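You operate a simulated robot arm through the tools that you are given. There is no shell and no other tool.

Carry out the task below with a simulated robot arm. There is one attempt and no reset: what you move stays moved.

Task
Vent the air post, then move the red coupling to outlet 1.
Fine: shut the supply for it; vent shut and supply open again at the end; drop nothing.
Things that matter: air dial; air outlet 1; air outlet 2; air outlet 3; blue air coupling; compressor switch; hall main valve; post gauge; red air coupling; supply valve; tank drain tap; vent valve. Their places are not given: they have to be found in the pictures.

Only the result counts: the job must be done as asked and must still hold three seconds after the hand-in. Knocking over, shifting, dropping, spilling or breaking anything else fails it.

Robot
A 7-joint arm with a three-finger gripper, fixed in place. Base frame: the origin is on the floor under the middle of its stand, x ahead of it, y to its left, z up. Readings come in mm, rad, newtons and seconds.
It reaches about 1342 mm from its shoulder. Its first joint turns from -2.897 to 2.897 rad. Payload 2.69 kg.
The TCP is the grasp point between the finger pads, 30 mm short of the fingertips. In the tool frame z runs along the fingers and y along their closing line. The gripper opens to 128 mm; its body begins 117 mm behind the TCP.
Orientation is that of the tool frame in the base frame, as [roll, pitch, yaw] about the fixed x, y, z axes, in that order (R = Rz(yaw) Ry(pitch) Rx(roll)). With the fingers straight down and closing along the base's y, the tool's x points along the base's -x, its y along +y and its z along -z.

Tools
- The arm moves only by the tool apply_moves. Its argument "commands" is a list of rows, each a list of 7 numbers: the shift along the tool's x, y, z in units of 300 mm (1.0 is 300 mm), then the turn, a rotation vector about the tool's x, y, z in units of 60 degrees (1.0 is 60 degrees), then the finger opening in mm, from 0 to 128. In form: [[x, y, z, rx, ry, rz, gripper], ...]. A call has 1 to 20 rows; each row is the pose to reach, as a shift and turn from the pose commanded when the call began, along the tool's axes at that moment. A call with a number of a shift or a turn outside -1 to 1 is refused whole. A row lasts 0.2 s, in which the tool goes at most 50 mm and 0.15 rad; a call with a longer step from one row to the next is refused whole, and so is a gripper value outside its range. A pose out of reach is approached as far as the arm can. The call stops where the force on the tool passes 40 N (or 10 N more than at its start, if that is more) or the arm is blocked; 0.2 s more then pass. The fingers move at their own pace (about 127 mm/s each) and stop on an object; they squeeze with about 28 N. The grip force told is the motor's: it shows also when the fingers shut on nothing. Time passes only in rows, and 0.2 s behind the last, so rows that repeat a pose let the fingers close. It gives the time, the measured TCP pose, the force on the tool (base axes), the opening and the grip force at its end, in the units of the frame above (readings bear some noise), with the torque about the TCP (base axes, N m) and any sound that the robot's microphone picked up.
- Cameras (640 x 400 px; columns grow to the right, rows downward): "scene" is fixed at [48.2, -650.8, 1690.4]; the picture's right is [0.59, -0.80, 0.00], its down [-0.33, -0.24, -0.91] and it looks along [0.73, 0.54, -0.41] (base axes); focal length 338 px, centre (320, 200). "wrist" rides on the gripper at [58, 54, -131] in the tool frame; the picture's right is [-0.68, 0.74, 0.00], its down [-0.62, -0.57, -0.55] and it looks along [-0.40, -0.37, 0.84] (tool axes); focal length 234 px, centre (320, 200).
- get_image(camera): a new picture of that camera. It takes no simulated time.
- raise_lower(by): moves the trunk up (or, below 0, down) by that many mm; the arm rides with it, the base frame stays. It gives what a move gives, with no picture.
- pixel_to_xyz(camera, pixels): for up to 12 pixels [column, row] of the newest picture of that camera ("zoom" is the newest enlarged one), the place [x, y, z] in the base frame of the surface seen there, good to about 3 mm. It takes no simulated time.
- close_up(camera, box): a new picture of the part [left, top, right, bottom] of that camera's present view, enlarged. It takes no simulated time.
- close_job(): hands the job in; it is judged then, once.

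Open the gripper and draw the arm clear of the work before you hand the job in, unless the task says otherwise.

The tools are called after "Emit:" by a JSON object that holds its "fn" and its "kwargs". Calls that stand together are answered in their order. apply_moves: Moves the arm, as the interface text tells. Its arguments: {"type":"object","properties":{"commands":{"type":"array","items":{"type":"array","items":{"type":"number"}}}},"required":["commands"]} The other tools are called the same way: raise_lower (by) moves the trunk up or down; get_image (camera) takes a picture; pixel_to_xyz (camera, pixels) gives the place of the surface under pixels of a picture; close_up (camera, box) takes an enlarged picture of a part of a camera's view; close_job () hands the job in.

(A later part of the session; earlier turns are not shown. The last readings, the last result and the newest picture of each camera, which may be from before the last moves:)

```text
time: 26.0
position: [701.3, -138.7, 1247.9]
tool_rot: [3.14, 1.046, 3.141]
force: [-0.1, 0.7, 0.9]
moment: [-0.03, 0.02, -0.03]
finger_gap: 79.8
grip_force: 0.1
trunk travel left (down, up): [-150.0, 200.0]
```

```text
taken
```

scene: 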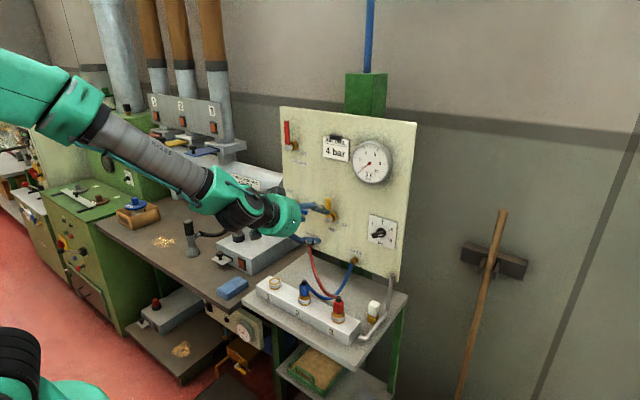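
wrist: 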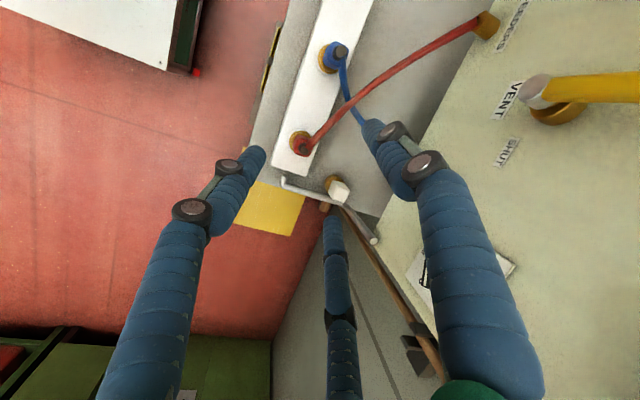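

Back at the 30° pose without limits, and the gauge needle rests at zero. I shift to y=0 so hand and arm lie in one vertical plane, before pitching down.

Emit:
{"fn": "apply_moves", "kwargs": {"commands": [[-0.025, 0.116, -0.015, 0, 0, 0, 80], [-0.05, 0.232, -0.029, 0, 0, 0, 80], [-0.076, 0.348, -0.044, 0, 0, 0, 80], [-0.101, 0.463, -0.058, 0, 0, 0, 80], [-0.101, 0.463, -0.058, 0, 0, 0, 80]]}}

Emit:
{"fn": "get_image", "kwargs": {"camera": "scene"}}

```text
time: 27.2
position: [700.9, 1.4, 1284.1]
tool_rot: [3.137, 1.043, 3.14]
force: [-0.3, -0.5, 0.5]
moment: [-0.02, 0.03, -0.01]
finger_gap: 80.0
grip_force: 0.0
trunk travel left (down, up): [-150.0, 200.0]
```

```text
taken
```

scene: 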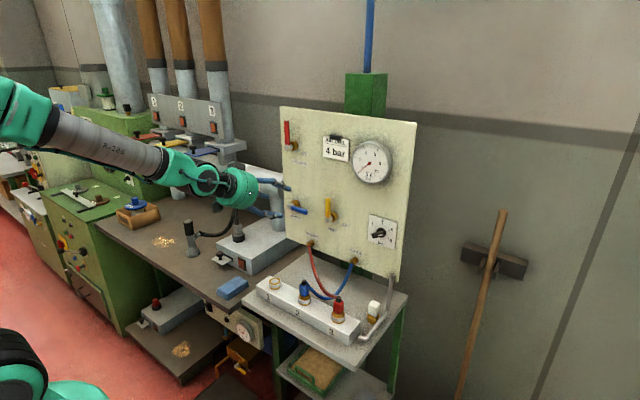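

The arm is at (701, 1, 1284). I measure the forearm's line to see its slope and heading relative to the hand.

Emit:
{"fn": "pixel_to_xyz", "kwargs": {"camera": "scene", "pixels": [[10, 105], [60, 130], [90, 140], [120, 150], [150, 160], [180, 170], [205, 180], [240, 188], [70, 115], [130, 140], [60, 150], [120, 168]]}}

```text
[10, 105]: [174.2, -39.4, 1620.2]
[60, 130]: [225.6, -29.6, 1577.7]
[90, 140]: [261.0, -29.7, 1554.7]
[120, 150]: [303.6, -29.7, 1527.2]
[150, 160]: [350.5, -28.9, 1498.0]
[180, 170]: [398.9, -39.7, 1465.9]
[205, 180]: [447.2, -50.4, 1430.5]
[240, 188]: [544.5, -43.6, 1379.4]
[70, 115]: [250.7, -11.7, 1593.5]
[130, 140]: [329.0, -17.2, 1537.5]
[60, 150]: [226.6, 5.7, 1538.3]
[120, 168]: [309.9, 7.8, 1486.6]
```

Forearm slopes −32.6° with heading 0 and the hand −30°: aligned and in plane. I now pitch the hand straight down in this plane, lowering 60 mm.

Emit:
{"fn": "apply_moves", "kwargs": {"commands": [[0.022, 0, 0.012, 0, 0.125, 0, 80], [0.043, 0, 0.025, 0, 0.25, 0, 80], [0.065, 0, 0.037, 0, 0.375, 0, 80], [0.087, 0, 0.05, 0, 0.5, 0, 80], [0.108, 0, 0.062, 0, 0.625, 0, 80], [0.13, 0, 0.075, 0, 0.75, 0, 80], [0.151, 0, 0.087, 0, 0.875, 0, 80], [0.173, 0, 0.1, 0, 1.0, 0, 80], [0.173, 0, 0.1, 0, 1.0, 0, 80]]}}

Emit:
{"fn": "get_image", "kwargs": {"camera": "scene"}}

```text
time: 29.2
position: [704.6, 1.0, 1222.2]
tool_rot: [3.14, -0.003, -3.14]
force: [0.6, 0.4, -1.0]
moment: [-0.02, 0.05, 0.0]
finger_gap: 80.1
grip_force: 0.0
trunk travel left (down, up): [-150.0, 200.0]
```

```text
taken
```

scene: 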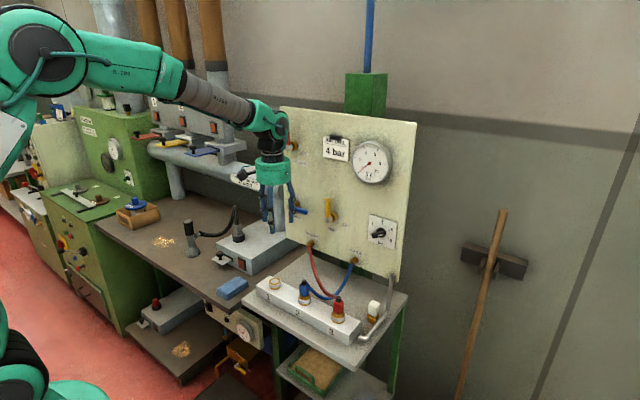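

The hand is vertical with no limit reported. I check the gauge and move over the red coupling at (705, −235, 1180), turning the hand −30° about tool z so a finger will face +x.

Emit:
{"fn": "apply_moves", "kwargs": {"commands": [[0, -0.131, 0.023, 0, 0, -0.083, 80], [0, -0.262, 0.047, 0, 0, -0.167, 80], [0, -0.393, 0.07, 0, 0, -0.25, 80], [0, -0.525, 0.093, 0, 0, -0.333, 80], [0, -0.656, 0.117, 0, 0, -0.417, 80], [0, -0.787, 0.14, 0, 0, -0.5, 80], [0, -0.787, 0.14, 0, 0, -0.5, 80]]}}

Emit:
{"fn": "get_image", "kwargs": {"camera": "wrist"}}

Emit:
{"fn": "close_up", "kwargs": {"camera": "scene", "box": [240, 130, 430, 330]}}

```text
time: 30.8
position: [704.5, -238.5, 1181.0]
tool_rot: [3.141, -0.001, -2.617]
force: [0.0, -0.4, -0.7]
moment: [0.08, 0.04, 0.03]
finger_gap: 79.8
grip_force: 0.1
trunk travel left (down, up): [-150.0, 200.0]
```

```text
taken
```

wrist: 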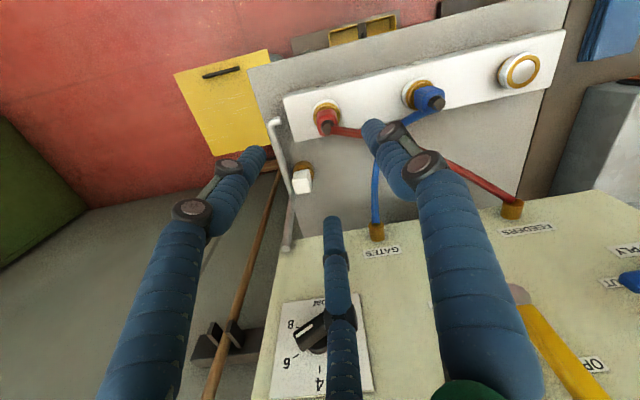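

```text
2.00 times, centred on (335, 230) of scene
```

zoom: 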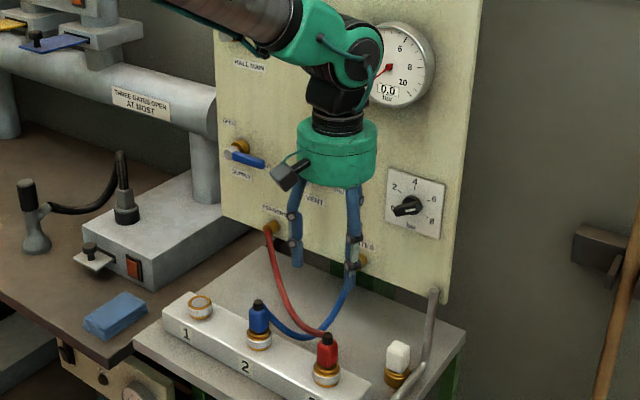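

Gauge reads 0.0 bar. The wrist view shows the red coupling at about (327,118), with its hose leaving to the right under the right-hand finger; I zoom in and measure.

Emit:
{"fn": "close_up", "kwargs": {"camera": "wrist", "box": [270, 40, 430, 140]}}

Emit:
{"fn": "close_up", "kwargs": {"camera": "scene", "box": [310, 275, 370, 325]}}

```text
4.00 times, centred on (350, 90) of wrist
```

zoom: 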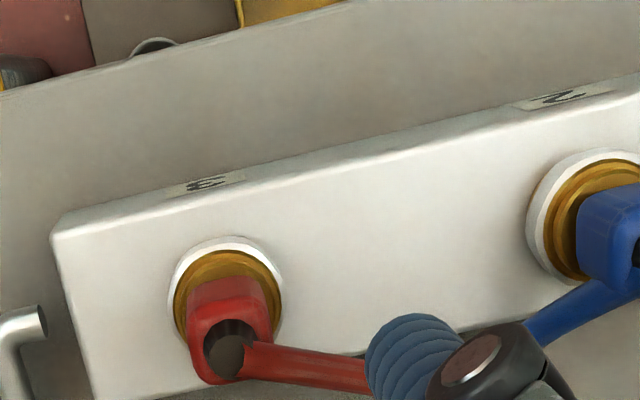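

```text
8.00 times, centred on (340, 300) of scene
```

zoom: 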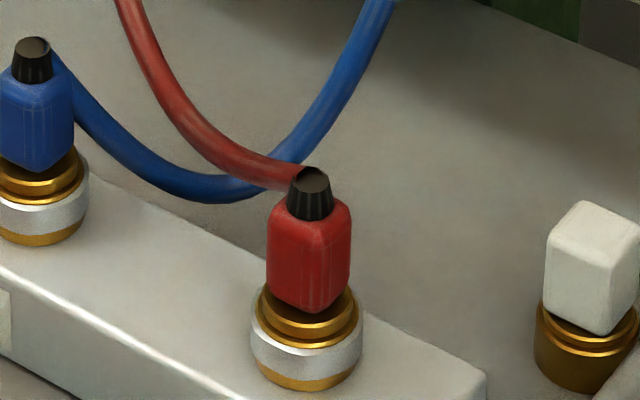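

The body looks like a rounded square about 22 mm wide with a black cap. I measure its faces, cap and the collar in this zoom.

Emit:
{"fn": "pixel_to_xyz", "kwargs": {"camera": "zoom", "pixels": [[285, 240], [285, 290], [300, 250], [338, 240], [340, 270], [310, 180], [300, 208], [310, 300], [310, 330], [262, 330], [358, 330], [310, 170]]}}

Emit:
{"fn": "pixel_to_xyz", "kwargs": {"camera": "zoom", "pixels": [[280, 180], [250, 165], [210, 140], [180, 110], [150, 60], [130, 10], [310, 345], [310, 372], [275, 260], [346, 255], [308, 216], [320, 205]]}}

```text
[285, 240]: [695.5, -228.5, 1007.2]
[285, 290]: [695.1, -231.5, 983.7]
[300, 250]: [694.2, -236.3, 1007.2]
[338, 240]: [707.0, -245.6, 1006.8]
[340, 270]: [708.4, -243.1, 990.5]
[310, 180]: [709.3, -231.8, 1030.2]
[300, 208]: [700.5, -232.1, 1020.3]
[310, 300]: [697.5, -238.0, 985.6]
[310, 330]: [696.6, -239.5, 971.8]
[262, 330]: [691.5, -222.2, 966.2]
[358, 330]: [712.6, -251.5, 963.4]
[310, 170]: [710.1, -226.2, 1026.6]
```

```text
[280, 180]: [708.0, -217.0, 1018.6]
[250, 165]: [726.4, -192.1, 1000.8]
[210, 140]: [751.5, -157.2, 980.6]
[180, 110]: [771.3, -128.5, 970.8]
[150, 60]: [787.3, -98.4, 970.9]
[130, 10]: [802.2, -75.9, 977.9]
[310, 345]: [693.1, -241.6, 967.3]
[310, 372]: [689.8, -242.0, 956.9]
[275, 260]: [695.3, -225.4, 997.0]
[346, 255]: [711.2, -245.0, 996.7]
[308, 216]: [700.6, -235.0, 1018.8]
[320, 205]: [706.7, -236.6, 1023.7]
```

The coupling's centre is about (706, −233.5), body z 984–1015, with its hose leaving at about 65–75° from +x. I descend to z≈1060 with a 10° further turn so the hose stays between two fingers.

Emit:
{"fn": "apply_moves", "kwargs": {"commands": [[-0.003, 0.003, 0.1, 0, 0, -0.042, 75], [-0.006, 0.006, 0.2, 0, 0, -0.083, 70], [-0.01, 0.009, 0.3, 0, 0, -0.125, 70], [-0.0127, 0.012, 0.403, 0, 0, -0.167, 70], [-0.0127, 0.012, 0.403, 0, 0, -0.167, 70]]}}

Emit:
{"fn": "get_image", "kwargs": {"camera": "wrist"}}

Emit:
{"fn": "close_up", "kwargs": {"camera": "scene", "box": [270, 210, 400, 340]}}

```text
time: 32.0
position: [706.9, -232.2, 1059.6]
tool_rot: [3.14, -0.001, -2.442]
force: [1.2, 0.2, 0.4]
moment: [0.01, 0.04, -0.01]
finger_gap: 70.1
grip_force: 0.0
trunk travel left (down, up): [-150.0, 200.0]
```

```text
taken
```

wrist: 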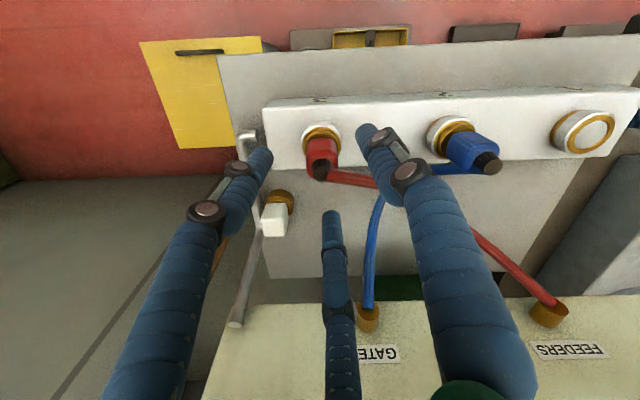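

```text
3.08 times, centred on (335, 275) of scene
```

zoom: 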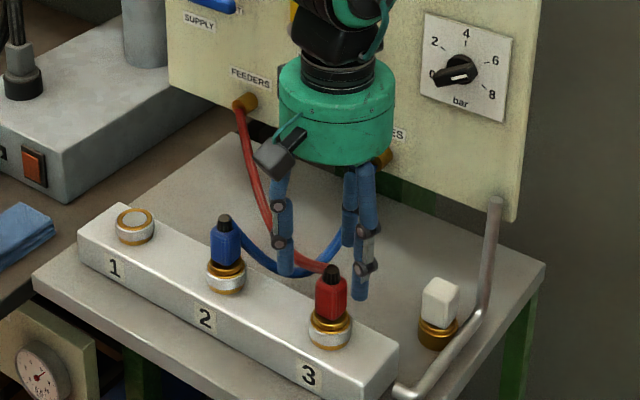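

The coupling's cap (320,170) is centred between the three fingertips (265,155), (332,215), (365,130). I descend 50 mm to z≈1010.

Emit:
{"fn": "apply_moves", "kwargs": {"commands": [[0, 0, 0.055, 0, 0, 0, 70], [0, 0, 0.11, 0, 0, 0, 70], [0, 0, 0.165, 0, 0, 0, 70], [0, 0, 0.165, 0, 0, 0, 70]]}}

Emit:
{"fn": "get_image", "kwargs": {"camera": "wrist"}}

Emit:
{"fn": "close_up", "kwargs": {"camera": "scene", "box": [290, 240, 390, 330]}}

```text
time: 33.0
position: [705.1, -230.8, 1010.0]
tool_rot: [3.14, -0.001, -2.442]
force: [-0.7, -0.5, -0.3]
moment: [0.0, 0.02, 0.03]
finger_gap: 69.9
grip_force: 0.0
trunk travel left (down, up): [-150.0, 200.0]
```

```text
taken
```

wrist: 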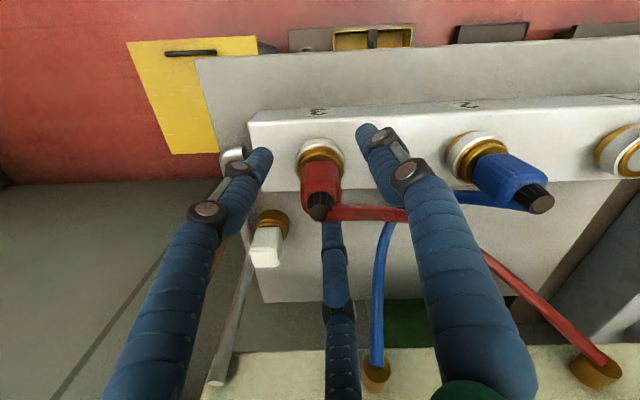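

```text
4.44 times, centred on (340, 285) of scene
```

zoom: 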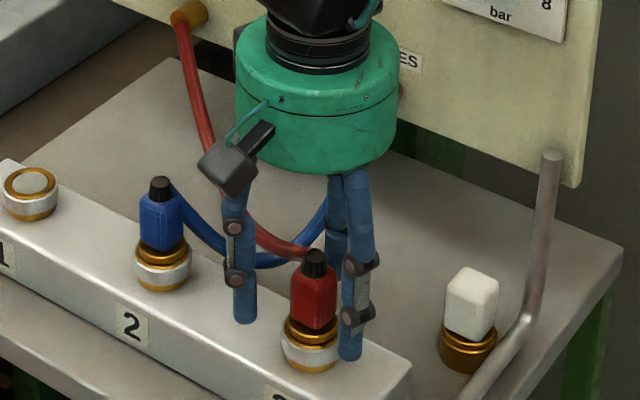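

The fingers surround the red body cleanly and the hose passes freely between two of them. I close the grip on the coupling with a 2 mm centring shift.

Emit:
{"fn": "apply_moves", "kwargs": {"commands": [[0.003, -0.006, 0, 0, 0, 0, 50], [0.003, -0.006, 0, 0, 0, 0, 35], [0.003, -0.006, 0, 0, 0, 0, 25], [0.003, -0.006, 0, 0, 0, 0, 10], [0.003, -0.006, 0, 0, 0, 0, 0], [0.003, -0.006, 0, 0, 0, 0, 0]]}}

Emit:
{"fn": "get_image", "kwargs": {"camera": "wrist"}}

Emit:
{"fn": "close_up", "kwargs": {"camera": "scene", "box": [290, 240, 390, 330]}}

```text
time: 34.4
position: [706.0, -232.8, 1010.1]
tool_rot: [3.138, 0.001, -2.441]
force: [0.4, 1.8, 0.3]
moment: [0.08, -0.01, -0.01]
finger_gap: 32.9
grip_force: 27.8
trunk travel left (down, up): [-150.0, 200.0]
```

```text
taken
```

wrist: 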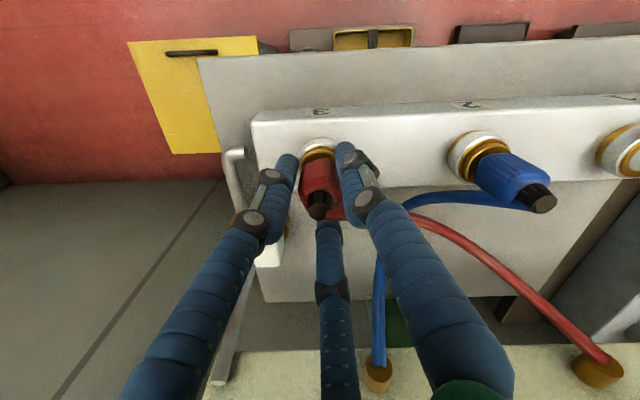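

```text
4.44 times, centred on (340, 285) of scene
```

zoom: 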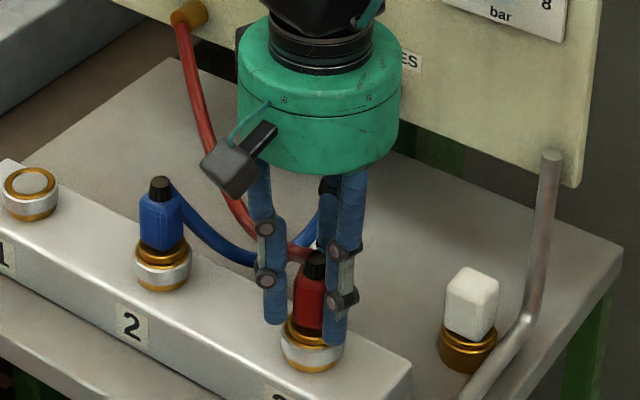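

The grip holds at 32.9 mm with 28 N and the gauge is at zero. I pull the coupling straight up slowly, 40 mm.

Emit:
{"fn": "apply_moves", "kwargs": {"commands": [[0, 0, -0.015, 0, 0, 0, 0], [0, 0, -0.03, 0, 0, 0, 0], [0, 0, -0.05, 0, 0, 0, 0], [0, 0, -0.08, 0, 0, 0, 0], [0, 0, -0.133, 0, 0, 0, 0], [0, 0, -0.133, 0, 0, 0, 0]]}}

Emit:
{"fn": "get_image", "kwargs": {"camera": "wrist"}}

Emit:
{"fn": "close_up", "kwargs": {"camera": "scene", "box": [260, 210, 390, 330]}}

```text
time: 35.8
position: [703.1, -232.9, 1049.0]
tool_rot: [3.139, -0.001, -2.442]
force: [-0.6, -0.2, -0.4]
moment: [0.02, -0.02, 0.01]
finger_gap: 32.6
grip_force: 28.5
trunk travel left (down, up): [-150.0, 200.0]
```

```text
taken
```

wrist: 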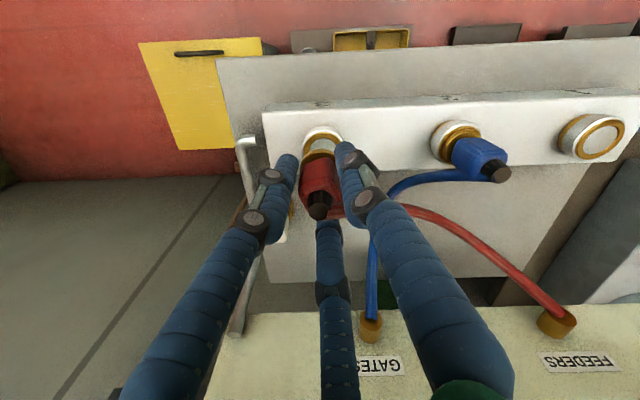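

```text
3.33 times, centred on (325, 270) of scene
```

zoom: 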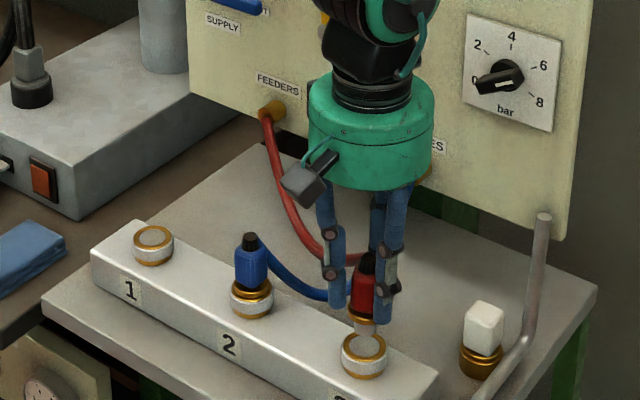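

The coupling came free without force, its silver stem showing below. I lift to z≈1120 and carry it in front of the blue coupling towards outlet 1.

Emit:
{"fn": "apply_moves", "kwargs": {"commands": [[0, 0, -0.12, 0, 0, 0, 0], [0, 0, -0.237, 0, 0, 0, 0], [-0.001, 0.121, -0.237, 0, 0, 0, 0], [-0.036, 0.266, -0.237, 0, 0, 0, 0], [-0.12, 0.391, -0.237, 0, 0, 0, 0], [-0.217, 0.506, -0.237, 0, 0, 0, 0], [-0.3134, 0.6207, -0.237, 0, 0, 0, 0], [-0.4377, 0.6907, -0.237, 0, 0, 0, 0], [-0.514, 0.678, -0.237, 0, 0, 0, 0], [-0.514, 0.678, -0.237, 0, 0, 0, 0]]}}

Emit:
{"fn": "get_image", "kwargs": {"camera": "wrist"}}

Emit:
{"fn": "get_image", "kwargs": {"camera": "scene"}}

```text
time: 38.0
position: [695.0, 22.1, 1118.9]
tool_rot: [3.137, -0.003, -2.442]
force: [1.2, -0.1, -1.4]
moment: [0.01, 0.01, 0.02]
finger_gap: 32.9
grip_force: 28.4
trunk travel left (down, up): [-150.0, 200.0]
```

```text
taken
```

wrist: 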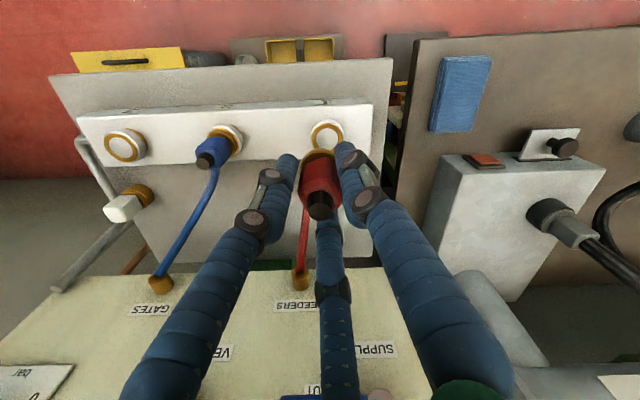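

```text
taken
```

scene: 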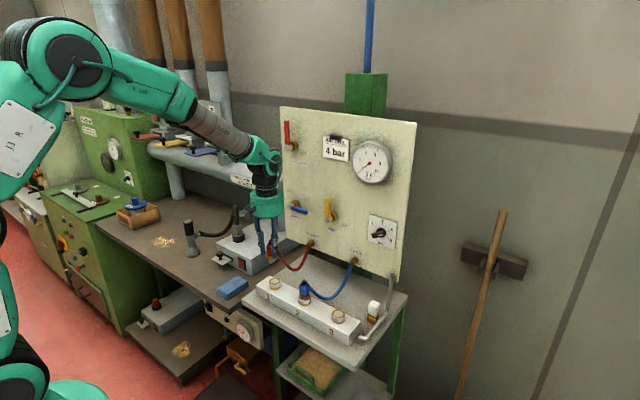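

The coupling is held at (695, 22, 1119) near outlet 1. I zoom on outlets 1 and 3 to measure their exact offset.

Emit:
{"fn": "close_up", "kwargs": {"camera": "scene", "box": [260, 268, 292, 288]}}

Emit:
{"fn": "pixel_to_xyz", "kwargs": {"camera": "zoom", "pixels": [[320, 200], [250, 200], [390, 200], [300, 150], [300, 240], [300, 280], [200, 200], [400, 250]]}}

Emit:
{"fn": "close_up", "kwargs": {"camera": "scene", "box": [322, 304, 354, 324]}}

Emit:
{"fn": "pixel_to_xyz", "kwargs": {"camera": "zoom", "pixels": [[320, 200], [250, 200], [390, 200], [300, 150], [300, 240], [300, 280], [200, 200], [400, 250]]}}

```text
16.00 times, centred on (276, 278) of scene
```

zoom: 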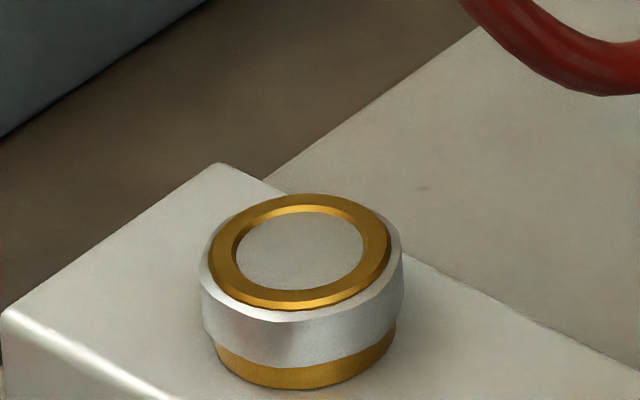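

```text
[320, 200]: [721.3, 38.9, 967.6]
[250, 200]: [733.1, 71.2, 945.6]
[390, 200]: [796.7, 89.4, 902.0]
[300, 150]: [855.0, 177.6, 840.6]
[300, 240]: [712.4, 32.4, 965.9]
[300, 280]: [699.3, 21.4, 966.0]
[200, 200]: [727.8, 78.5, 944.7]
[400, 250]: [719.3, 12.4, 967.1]
```

```text
16.00 times, centred on (338, 314) of scene
```

zoom: 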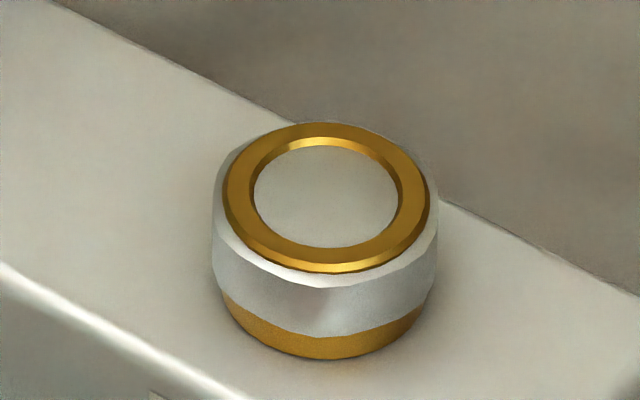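

```text
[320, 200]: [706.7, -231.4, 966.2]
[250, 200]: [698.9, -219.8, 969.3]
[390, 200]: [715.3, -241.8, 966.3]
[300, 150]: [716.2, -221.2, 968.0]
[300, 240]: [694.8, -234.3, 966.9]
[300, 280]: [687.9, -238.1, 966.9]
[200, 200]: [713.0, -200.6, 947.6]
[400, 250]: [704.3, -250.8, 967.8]
```

Both ring centres give an offset of (0, +260) mm between outlets 3 and 1, so I need (+12.7, +5.1) mm more from here. I look at the held coupling and its stem first.

Emit:
{"fn": "close_up", "kwargs": {"camera": "scene", "box": [236, 215, 316, 295]}}

Emit:
{"fn": "close_up", "kwargs": {"camera": "wrist", "box": [260, 90, 400, 250]}}

```text
5.00 times, centred on (276, 255) of scene
```

zoom: 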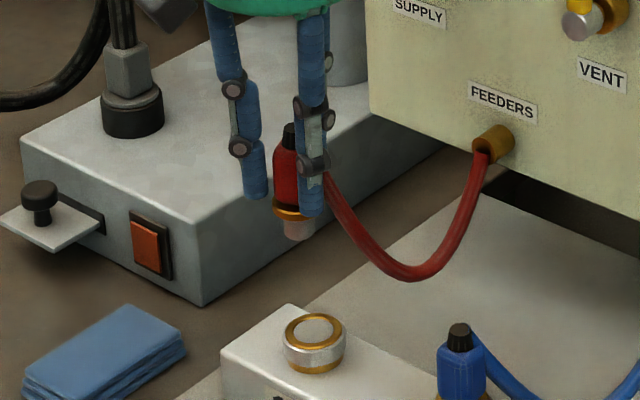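

```text
2.50 times, centred on (330, 170) of wrist
```

zoom: 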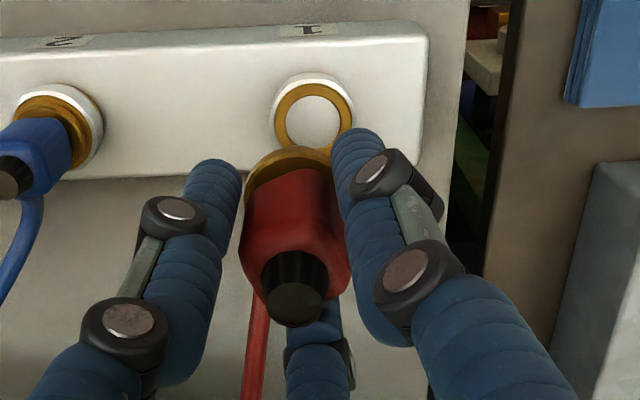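

The coupling hangs upright with its short stem; the hose trails behind freely. I move over outlet 1's axis and descend to about 35 mm above the seated height (z≈1045).

Emit:
{"fn": "pixel_to_xyz", "kwargs": {"camera": "zoom", "pixels": [[310, 110]]}}

Emit:
{"fn": "apply_moves", "kwargs": {"commands": [[-0.0217, -0.0071, 0, 0, 0, 0, 0], [-0.0434, -0.0142, 0, 0, 0, 0, 0], [-0.0434, -0.0142, 0.09, 0, 0, 0, 0], [-0.0434, -0.0142, 0.18, 0, 0, 0, 0], [-0.0434, -0.0142, 0.245, 0, 0, 0, 0], [-0.0434, -0.0142, 0.245, 0, 0, 0, 0]]}}

Emit:
{"fn": "close_up", "kwargs": {"camera": "scene", "box": [246, 230, 310, 294]}}

Emit:
{"fn": "close_up", "kwargs": {"camera": "wrist", "box": [260, 90, 400, 250]}}

```text
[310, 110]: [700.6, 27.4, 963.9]
```

```text
time: 39.4
position: [706.2, 27.6, 1047.6]
tool_rot: [3.139, 0.001, -2.442]
force: [1.1, -0.5, -1.4]
moment: [-0.03, 0.03, 0.01]
finger_gap: 33.0
grip_force: 28.6
trunk travel left (down, up): [-150.0, 200.0]
```

```text
6.25 times, centred on (278, 262) of scene
```

zoom: 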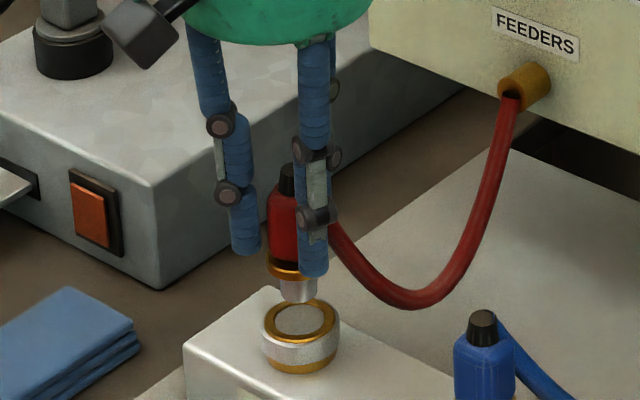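

```text
2.50 times, centred on (330, 170) of wrist
```

zoom: 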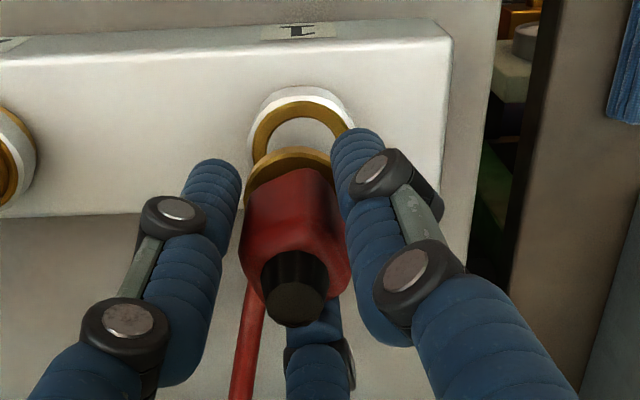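

The stem hangs right over outlet 1's socket in both views, same relation as when it left outlet 3. I lower it 37.5 mm to the seated height in small steps, with force watch.

Emit:
{"fn": "apply_moves", "kwargs": {"commands": [[0, 0, 0.03, 0, 0, 0, 0], [0, 0, 0.06, 0, 0, 0, 0], [0, 0, 0.085, 0, 0, 0, 0], [0, 0, 0.105, 0, 0, 0, 0], [0, 0, 0.118, 0, 0, 0, 0], [0, 0, 0.125, 0, 0, 0, 0], [0, 0, 0.125, 0, 0, 0, 0]]}}

Emit:
{"fn": "close_up", "kwargs": {"camera": "scene", "box": [246, 230, 310, 294]}}

Emit:
{"fn": "close_up", "kwargs": {"camera": "wrist", "box": [260, 90, 400, 250]}}

```text
time: 41.0
position: [704.9, 27.7, 1010.3]
tool_rot: [3.139, 0.001, -2.441]
force: [9.8, 13.0, 4.3]
moment: [0.57, -0.49, -0.01]
finger_gap: 33.1
grip_force: 28.0
trunk travel left (down, up): [-150.0, 200.0]
```

```text
6.25 times, centred on (278, 262) of scene
```

zoom: 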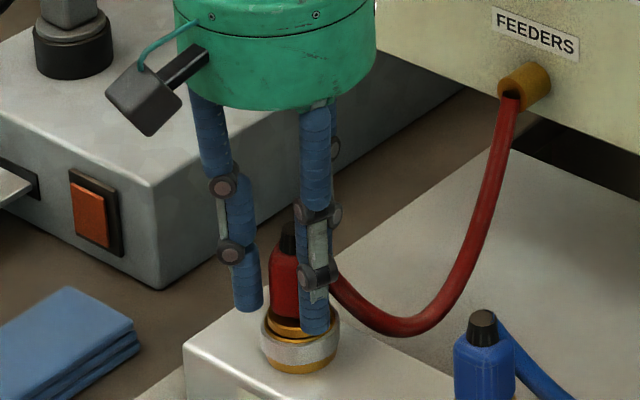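

```text
2.50 times, centred on (330, 170) of wrist
```

zoom: 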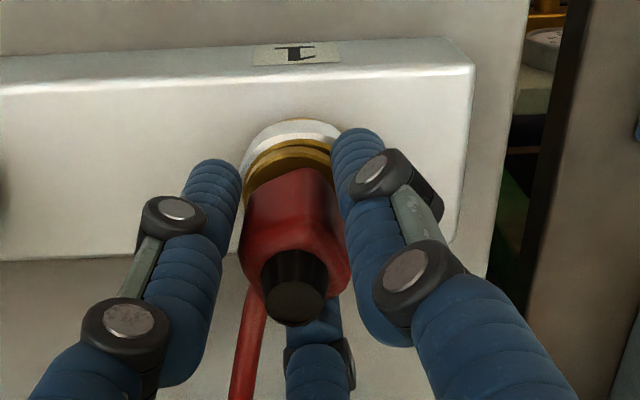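

It is down at z=1010 with a small side force (9.8, 13 N), meaning the socket has taken it. I nudge ~1 mm in that direction and press 3 mm down to be sure it is home.

Emit:
{"fn": "apply_moves", "kwargs": {"commands": [[-0.005, 0.0005, 0, 0, 0, 0, 0], [-0.005, 0.0005, 0.005, 0, 0, 0, 0], [-0.005, 0.0005, 0.01, 0, 0, 0, 0], [-0.005, 0.0005, 0.01, 0, 0, 0, 0]]}}

Emit:
{"fn": "close_up", "kwargs": {"camera": "scene", "box": [246, 230, 310, 294]}}

```text
time: 42.0
position: [706.4, 27.7, 1008.7]
tool_rot: [-3.14, 0.003, -2.442]
force: [-1.8, 5.9, 26.7]
moment: [-0.1, -0.2, -0.2]
finger_gap: 32.4
grip_force: 27.8
trunk travel left (down, up): [-150.0, 200.0]
```

```text
6.25 times, centred on (278, 262) of scene
```

zoom: 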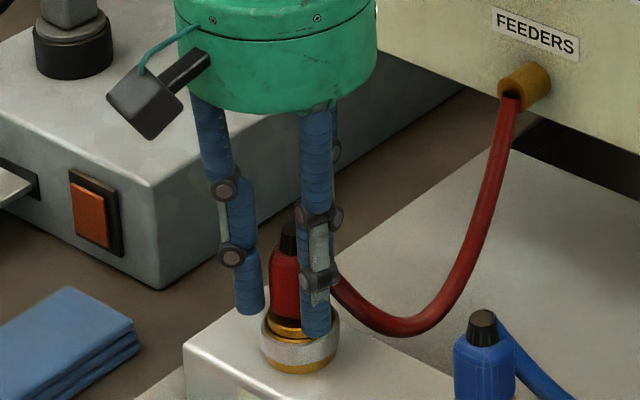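

26.7 N vertical reaction with no travel: the coupling is fully seated in outlet 1. I relax the press and open the fingers to 70 mm.

Emit:
{"fn": "apply_moves", "kwargs": {"commands": [[0, 0, -0.01, 0, 0, 0, 0], [0, 0, -0.01, 0, 0, 0, 40], [0, 0, -0.01, 0, 0, 0, 55], [0, 0, -0.01, 0, 0, 0, 70], [0, 0, -0.01, 0, 0, 0, 70]]}}

Emit:
{"fn": "get_image", "kwargs": {"camera": "wrist"}}

Emit:
{"fn": "close_up", "kwargs": {"camera": "scene", "box": [246, 230, 310, 294]}}

```text
time: 43.2
position: [705.0, 28.3, 1009.9]
tool_rot: [3.14, 0.001, -2.441]
force: [-0.3, 0.4, 1.0]
moment: [0.02, 0.03, -0.01]
finger_gap: 69.8
grip_force: 0.0
trunk travel left (down, up): [-150.0, 200.0]
```

```text
taken
```

wrist: 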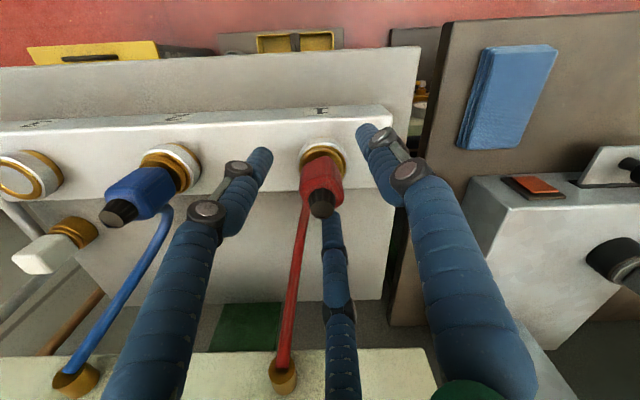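

```text
6.25 times, centred on (278, 262) of scene
```

zoom: 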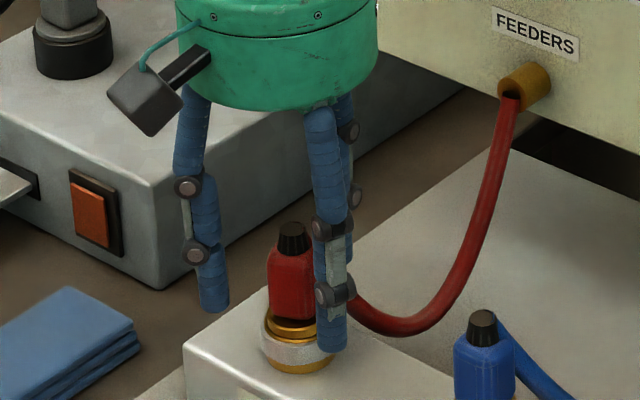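

The coupling stands upright in outlet 1, fingers clear, hose between two fingers. I lift the hand straight up 150 mm.

Emit:
{"fn": "apply_moves", "kwargs": {"commands": [[0, 0, -0.08, 0, 0, 0, 70], [0, 0, -0.2, 0, 0, 0, 70], [0, 0, -0.34, 0, 0, 0, 70], [0, 0, -0.5, 0, 0, 0, 70], [0, 0, -0.5, 0, 0, 0, 70]]}}

Emit:
{"fn": "get_image", "kwargs": {"camera": "scene"}}

Emit:
{"fn": "close_up", "kwargs": {"camera": "scene", "box": [256, 250, 352, 330]}}

```text
time: 44.4
position: [706.8, 28.3, 1159.1]
tool_rot: [3.138, 0.001, -2.441]
force: [0.2, -0.2, 0.1]
moment: [0.03, -0.07, 0.02]
finger_gap: 69.8
grip_force: 0.0
trunk travel left (down, up): [-150.0, 200.0]
```

```text
taken
```

scene: 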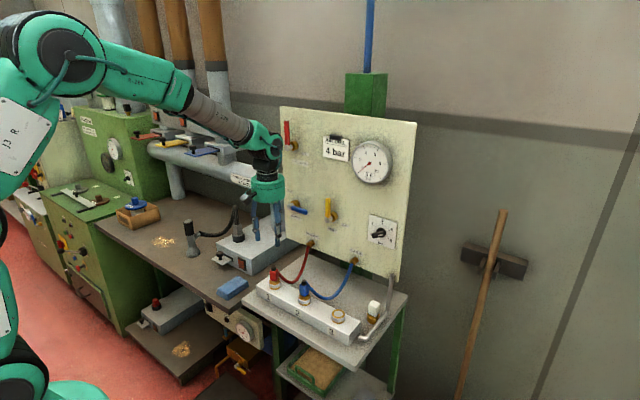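

```text
5.00 times, centred on (304, 290) of scene
```

zoom: 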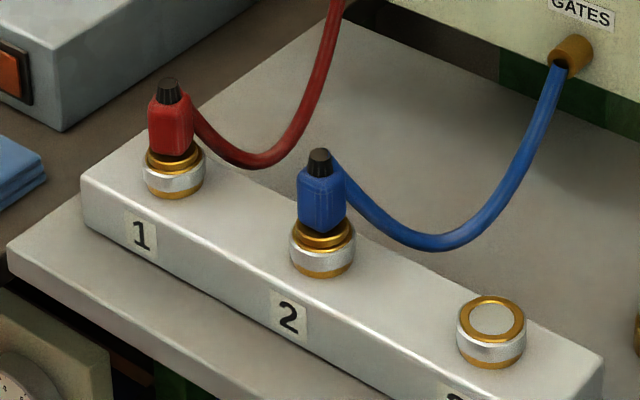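

Red coupling sits in outlet 1 just like the blue one in 2, and outlet 3 is empty. Now I close the fist, turn the hand back 40° and rise to (690, −50, 1290) in preparation for shutting the vent.

Emit:
{"fn": "apply_moves", "kwargs": {"commands": [[0.042, -0.033, -0.087, 0, 0, 0.1334, 50], [0.083, -0.066, -0.175, 0, 0, 0.2668, 30], [0.125, -0.099, -0.262, 0, 0, 0.4, 10], [0.166, -0.132, -0.35, 0, 0, 0.5336, 0], [0.208, -0.165, -0.437, 0, 0, 0.667, 0], [0.208, -0.165, -0.437, 0, 0, 0.667, 0]]}}

```text
time: 45.8
position: [689.9, -50.2, 1291.7]
tool_rot: [3.141, -0.002, -3.14]
force: [-0.1, 0.0, 0.1]
moment: [0.03, -0.01, -0.03]
finger_gap: 2.2
grip_force: 28.0
trunk travel left (down, up): [-150.0, 200.0]
```

The fist is vertical at (690, −50, 1292). I pitch it 35° forward (55° below level) and approach (765, −55, 1262), left of the vent handle.

Emit:
{"fn": "apply_moves", "kwargs": {"commands": [[-0.05, -0.003, 0.019, 0, -0.1166, 0, 0], [-0.1, -0.007, 0.037, 0, -0.2332, 0, 0], [-0.15, -0.01, 0.056, 0, -0.35, 0, 0], [-0.2, -0.013, 0.075, 0, -0.4664, 0, 0], [-0.25, -0.017, 0.093, 0, -0.583, 0, 0], [-0.25, -0.017, 0.093, 0, -0.583, 0, 0]]}}

Emit:
{"fn": "get_image", "kwargs": {"camera": "wrist"}}

Emit:
{"fn": "get_image", "kwargs": {"camera": "scene"}}

```text
time: 47.2
position: [764.7, -55.1, 1263.5]
tool_rot: [3.14, 0.608, 3.141]
force: [-0.6, 0.0, -0.5]
moment: [0.01, 0.02, 0.01]
finger_gap: 2.3
grip_force: 28.3
trunk travel left (down, up): [-150.0, 200.0]
```

```text
taken
```

wrist: 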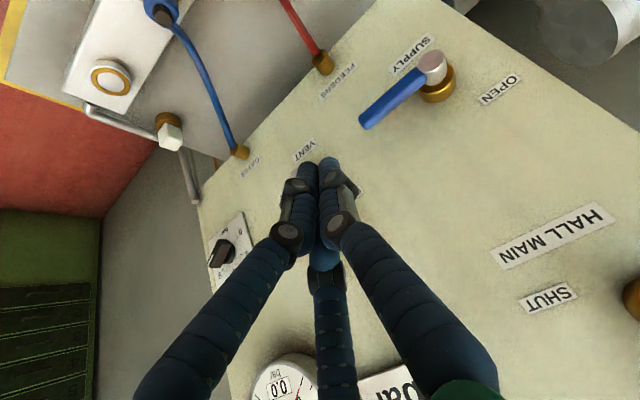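

```text
taken
```

scene: 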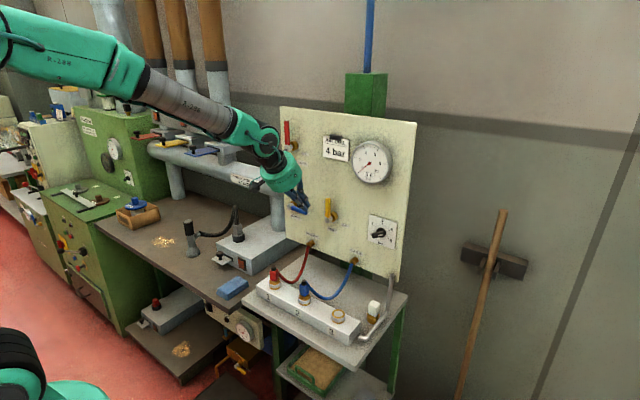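

No limit reported; the fist is at (765, −55, 1263). I advance to x≈822 beside the yellow handle.

Emit:
{"fn": "apply_moves", "kwargs": {"commands": [[-0.073, 0, 0.061, 0, 0, 0, 0], [-0.146, 0, 0.1226, 0, 0, 0, 0], [-0.146, 0, 0.1226, 0, 0, 0, 0]]}}

Emit:
{"fn": "get_image", "kwargs": {"camera": "wrist"}}

Emit:
{"fn": "close_up", "kwargs": {"camera": "scene", "box": [270, 150, 400, 250]}}

```text
time: 48.0
position: [822.2, -55.7, 1258.4]
tool_rot: [3.14, 0.609, -3.141]
force: [0.7, -0.2, -0.1]
moment: [0.0, 0.05, 0.03]
finger_gap: 2.3
grip_force: 27.3
trunk travel left (down, up): [-150.0, 200.0]
```

```text
taken
```

wrist: 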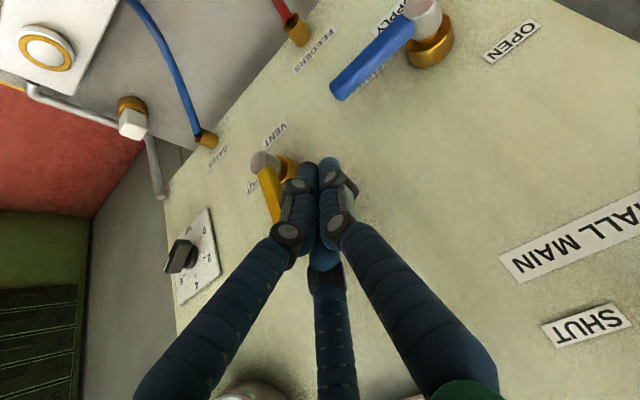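

```text
4.00 times, centred on (335, 200) of scene
```

zoom: 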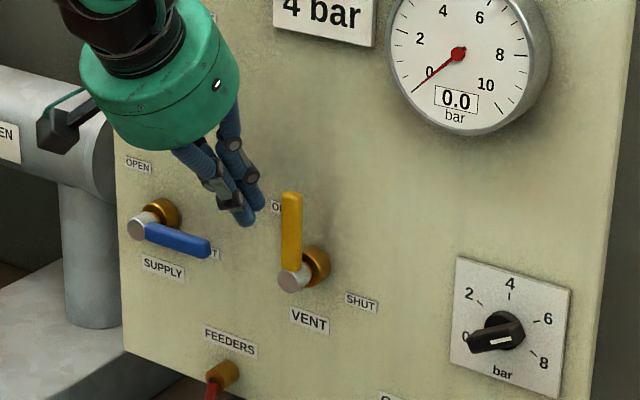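

The fist's tip (zoom (250,215)) is left of the upright yellow handle. I push right and down along its arc to SHUT.

Emit:
{"fn": "apply_moves", "kwargs": {"commands": [[0, -0.061, 0, 0, 0, 0, 0], [-0.0069, -0.1133, -0.0098, 0, 0, 0, 0], [-0.0088, -0.1617, -0.0126, 0, 0, 0, 0], [-0.003, -0.2067, -0.0044, 0, 0, 0, 0], [0.0065, -0.247, 0.0093, 0, 0, 0, 0], [0.0199, -0.2837, 0.0284, 0, 0, 0, 0], [0.0352, -0.3143, 0.0503, 0, 0, 0, 0], [0.0447, -0.3143, 0.0639, 0, 0, 0, 0], [0.0447, -0.3143, 0.0639, 0, 0, 0, 0]]}}

Emit:
{"fn": "get_image", "kwargs": {"camera": "wrist"}}

Emit:
{"fn": "close_up", "kwargs": {"camera": "scene", "box": [280, 150, 410, 250]}}

```text
time: 50.0
position: [822.6, -150.6, 1234.5]
tool_rot: [3.14, 0.609, -3.141]
force: [0.2, -0.1, -0.3]
moment: [-0.01, -0.02, 0.04]
finger_gap: 2.1
grip_force: 27.5
trunk travel left (down, up): [-150.0, 200.0]
```

```text
taken
```

wrist: 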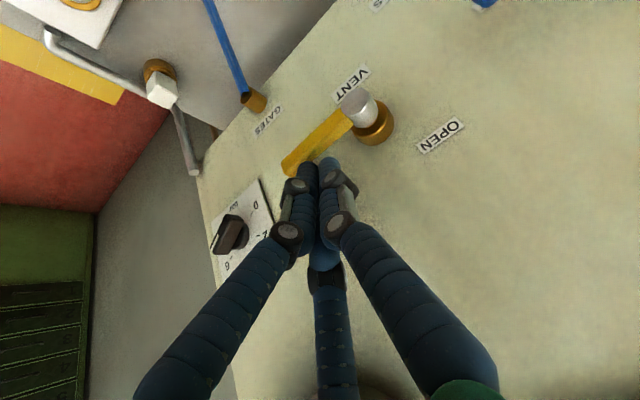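

```text
4.00 times, centred on (345, 200) of scene
```

zoom: 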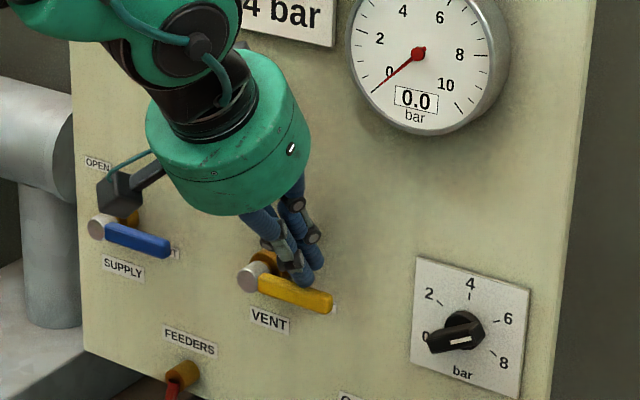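

The yellow handle is down near horizontal. I press a few mm further to find its stop.

Emit:
{"fn": "apply_moves", "kwargs": {"commands": [[0.0057, 0, 0.0082, 0, 0, 0, 0], [0.0115, 0, 0.0164, 0, 0, 0, 0], [0.0172, 0, 0.0246, 0, 0, 0, 0], [0.0229, 0, 0.0328, 0, 0, 0, 0]]}}

Emit:
{"fn": "close_up", "kwargs": {"camera": "scene", "box": [280, 150, 410, 250]}}

```text
time: 51.0
position: [822.4, -150.0, 1225.0]
tool_rot: [3.14, 0.616, -3.141]
force: [-4.8, -0.4, 17.5]
moment: [-0.22, -0.03, -0.07]
finger_gap: 1.9
grip_force: 27.9
trunk travel left (down, up): [-150.0, 200.0]
```

```text
4.00 times, centred on (345, 200) of scene
```

zoom: 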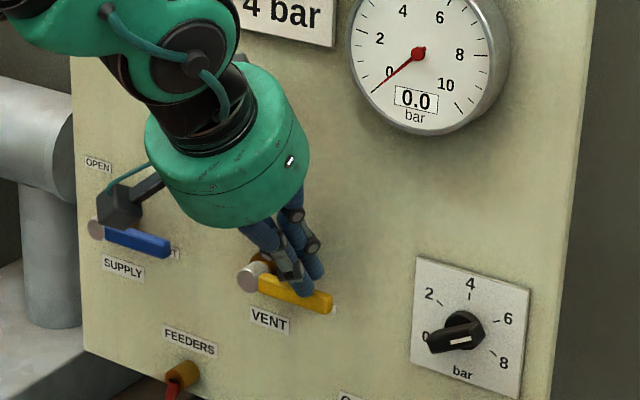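

The force rose to ~18 N with the handle parallel to its label line: vent is shut on its stop. I back off and carry the fist to (742, 5, 1140), below-front of the supply handle, tilting up 13°.

Emit:
{"fn": "apply_moves", "kwargs": {"commands": [[-0.0068, 0, -0.0563, 0, 0, 0, 0], [0.0847, 0, -0.1407, 0, 0, 0, 0], [0.194, 0.083, -0.1763, 0, 0, 0, 0], [0.228, 0.2167, -0.1393, 0, -0.054, 0, 0], [0.272, 0.35, -0.0767, 0, -0.108, 0, 0], [0.3293, 0.46, 0.0053, 0, -0.163, 0, 0], [0.3807, 0.5167, 0.079, 0, -0.217, 0, 0], [0.3807, 0.5167, 0.079, 0, -0.217, 0, 0]]}}

Emit:
{"fn": "get_image", "kwargs": {"camera": "scene"}}

Emit:
{"fn": "close_up", "kwargs": {"camera": "scene", "box": [280, 180, 360, 230]}}

Emit:
{"fn": "get_image", "kwargs": {"camera": "wrist"}}

```text
time: 52.8
position: [743.9, 2.3, 1137.3]
tool_rot: [3.141, 0.838, -3.14]
force: [0.0, 0.7, -0.8]
moment: [-0.01, -0.05, -0.06]
finger_gap: 2.2
grip_force: 27.9
trunk travel left (down, up): [-150.0, 200.0]
```

```text
taken
```

scene: 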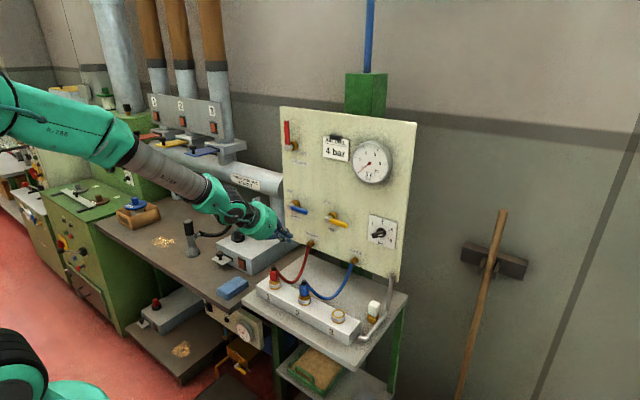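

```text
8.00 times, centred on (320, 205) of scene
```

zoom: 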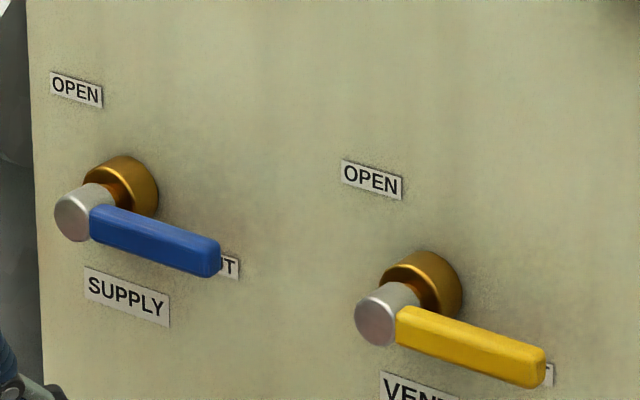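

```text
taken
```

wrist: 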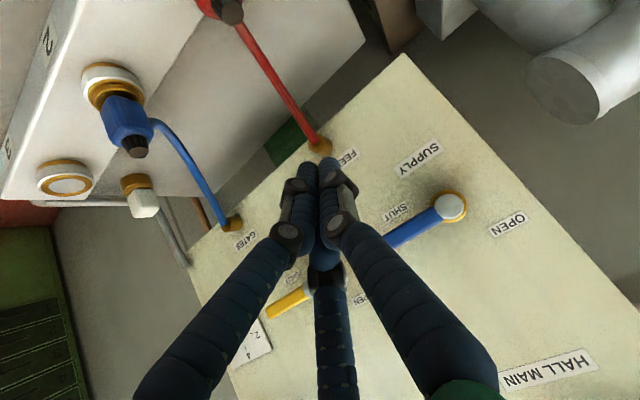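

Both handles are horizontal now, the yellow exactly as at the start; gauge 0. I advance the fist under the blue handle to x≈818.

Emit:
{"fn": "apply_moves", "kwargs": {"commands": [[-0.055, 0.003, 0.061, 0, 0, 0, 0], [-0.11, 0.006, 0.122, 0, 0, 0, 0], [-0.165, 0.009, 0.1833, 0, 0, 0, 0], [-0.165, 0.009, 0.1833, 0, 0, 0, 0]]}}

Emit:
{"fn": "get_image", "kwargs": {"camera": "wrist"}}

Emit:
{"fn": "close_up", "kwargs": {"camera": "scene", "box": [240, 165, 360, 265]}}

```text
time: 53.8
position: [817.0, 8.3, 1135.3]
tool_rot: [3.14, 0.835, -3.142]
force: [0.1, -0.3, -0.2]
moment: [0.0, 0.0, -0.02]
finger_gap: 1.9
grip_force: 28.1
trunk travel left (down, up): [-150.0, 200.0]
```

```text
taken
```

wrist: 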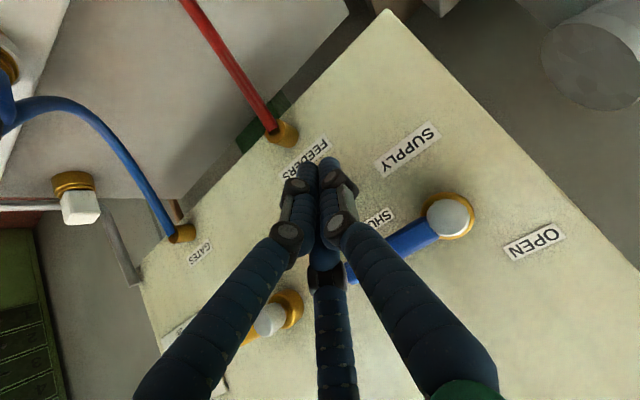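

```text
4.00 times, centred on (300, 215) of scene
```

zoom: 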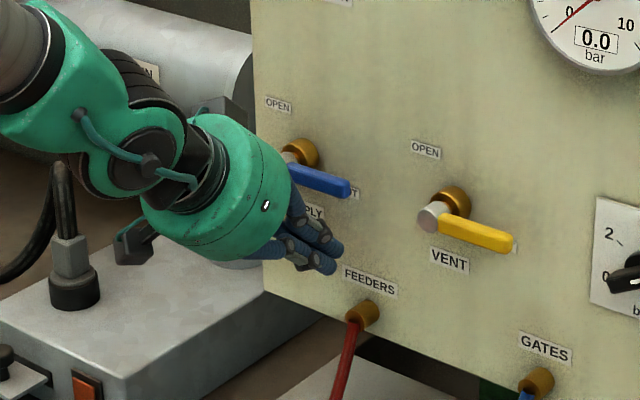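

The fist lies under the blue handle (zoom (320,255)). I push it up along its arc towards OPEN.

Emit:
{"fn": "apply_moves", "kwargs": {"commands": [[-0.0768, 0, -0.0691, 0, 0, 0, 0], [-0.1164, -0.03, -0.1048, 0, 0, 0, 0], [-0.1635, -0.037, -0.1472, 0, 0, 0, 0], [-0.2068, -0.027, -0.1862, 0, 0, 0, 0], [-0.2452, 0, -0.2208, 0, 0, 0, 0], [-0.2764, 0.037, -0.2489, 0, 0, 0, 0], [-0.2972, 0.0767, -0.2676, 0, 0, 0, 0], [-0.2972, 0.0767, -0.2676, 0, 0, 0, 0]]}}

Emit:
{"fn": "get_image", "kwargs": {"camera": "wrist"}}

Emit:
{"fn": "close_up", "kwargs": {"camera": "scene", "box": [250, 120, 410, 240]}}

```text
time: 55.6
position: [821.0, 24.4, 1257.4]
tool_rot: [-2.948, 0.832, -2.896]
force: [-0.1, 0.7, -1.2]
moment: [0.04, -0.06, -0.09]
finger_gap: 1.9
grip_force: 32.1
out of reach, approached as far as the arm can: row 5, 6, 7, 8
trunk travel left (down, up): [-150.0, 200.0]
```

```text
taken
```

wrist: 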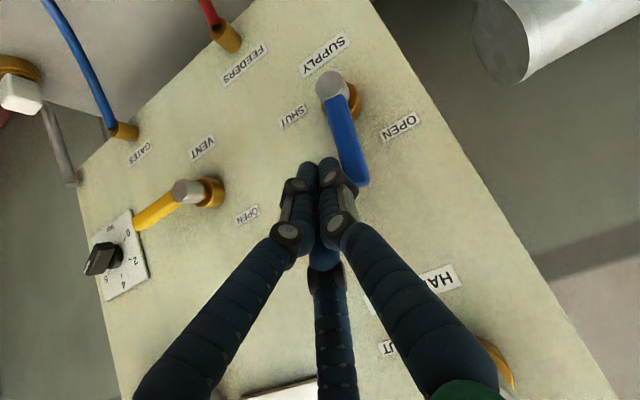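

```text
3.33 times, centred on (330, 180) of scene
```

zoom: 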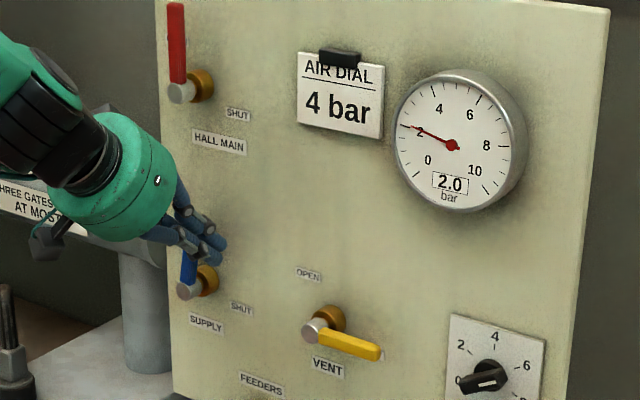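

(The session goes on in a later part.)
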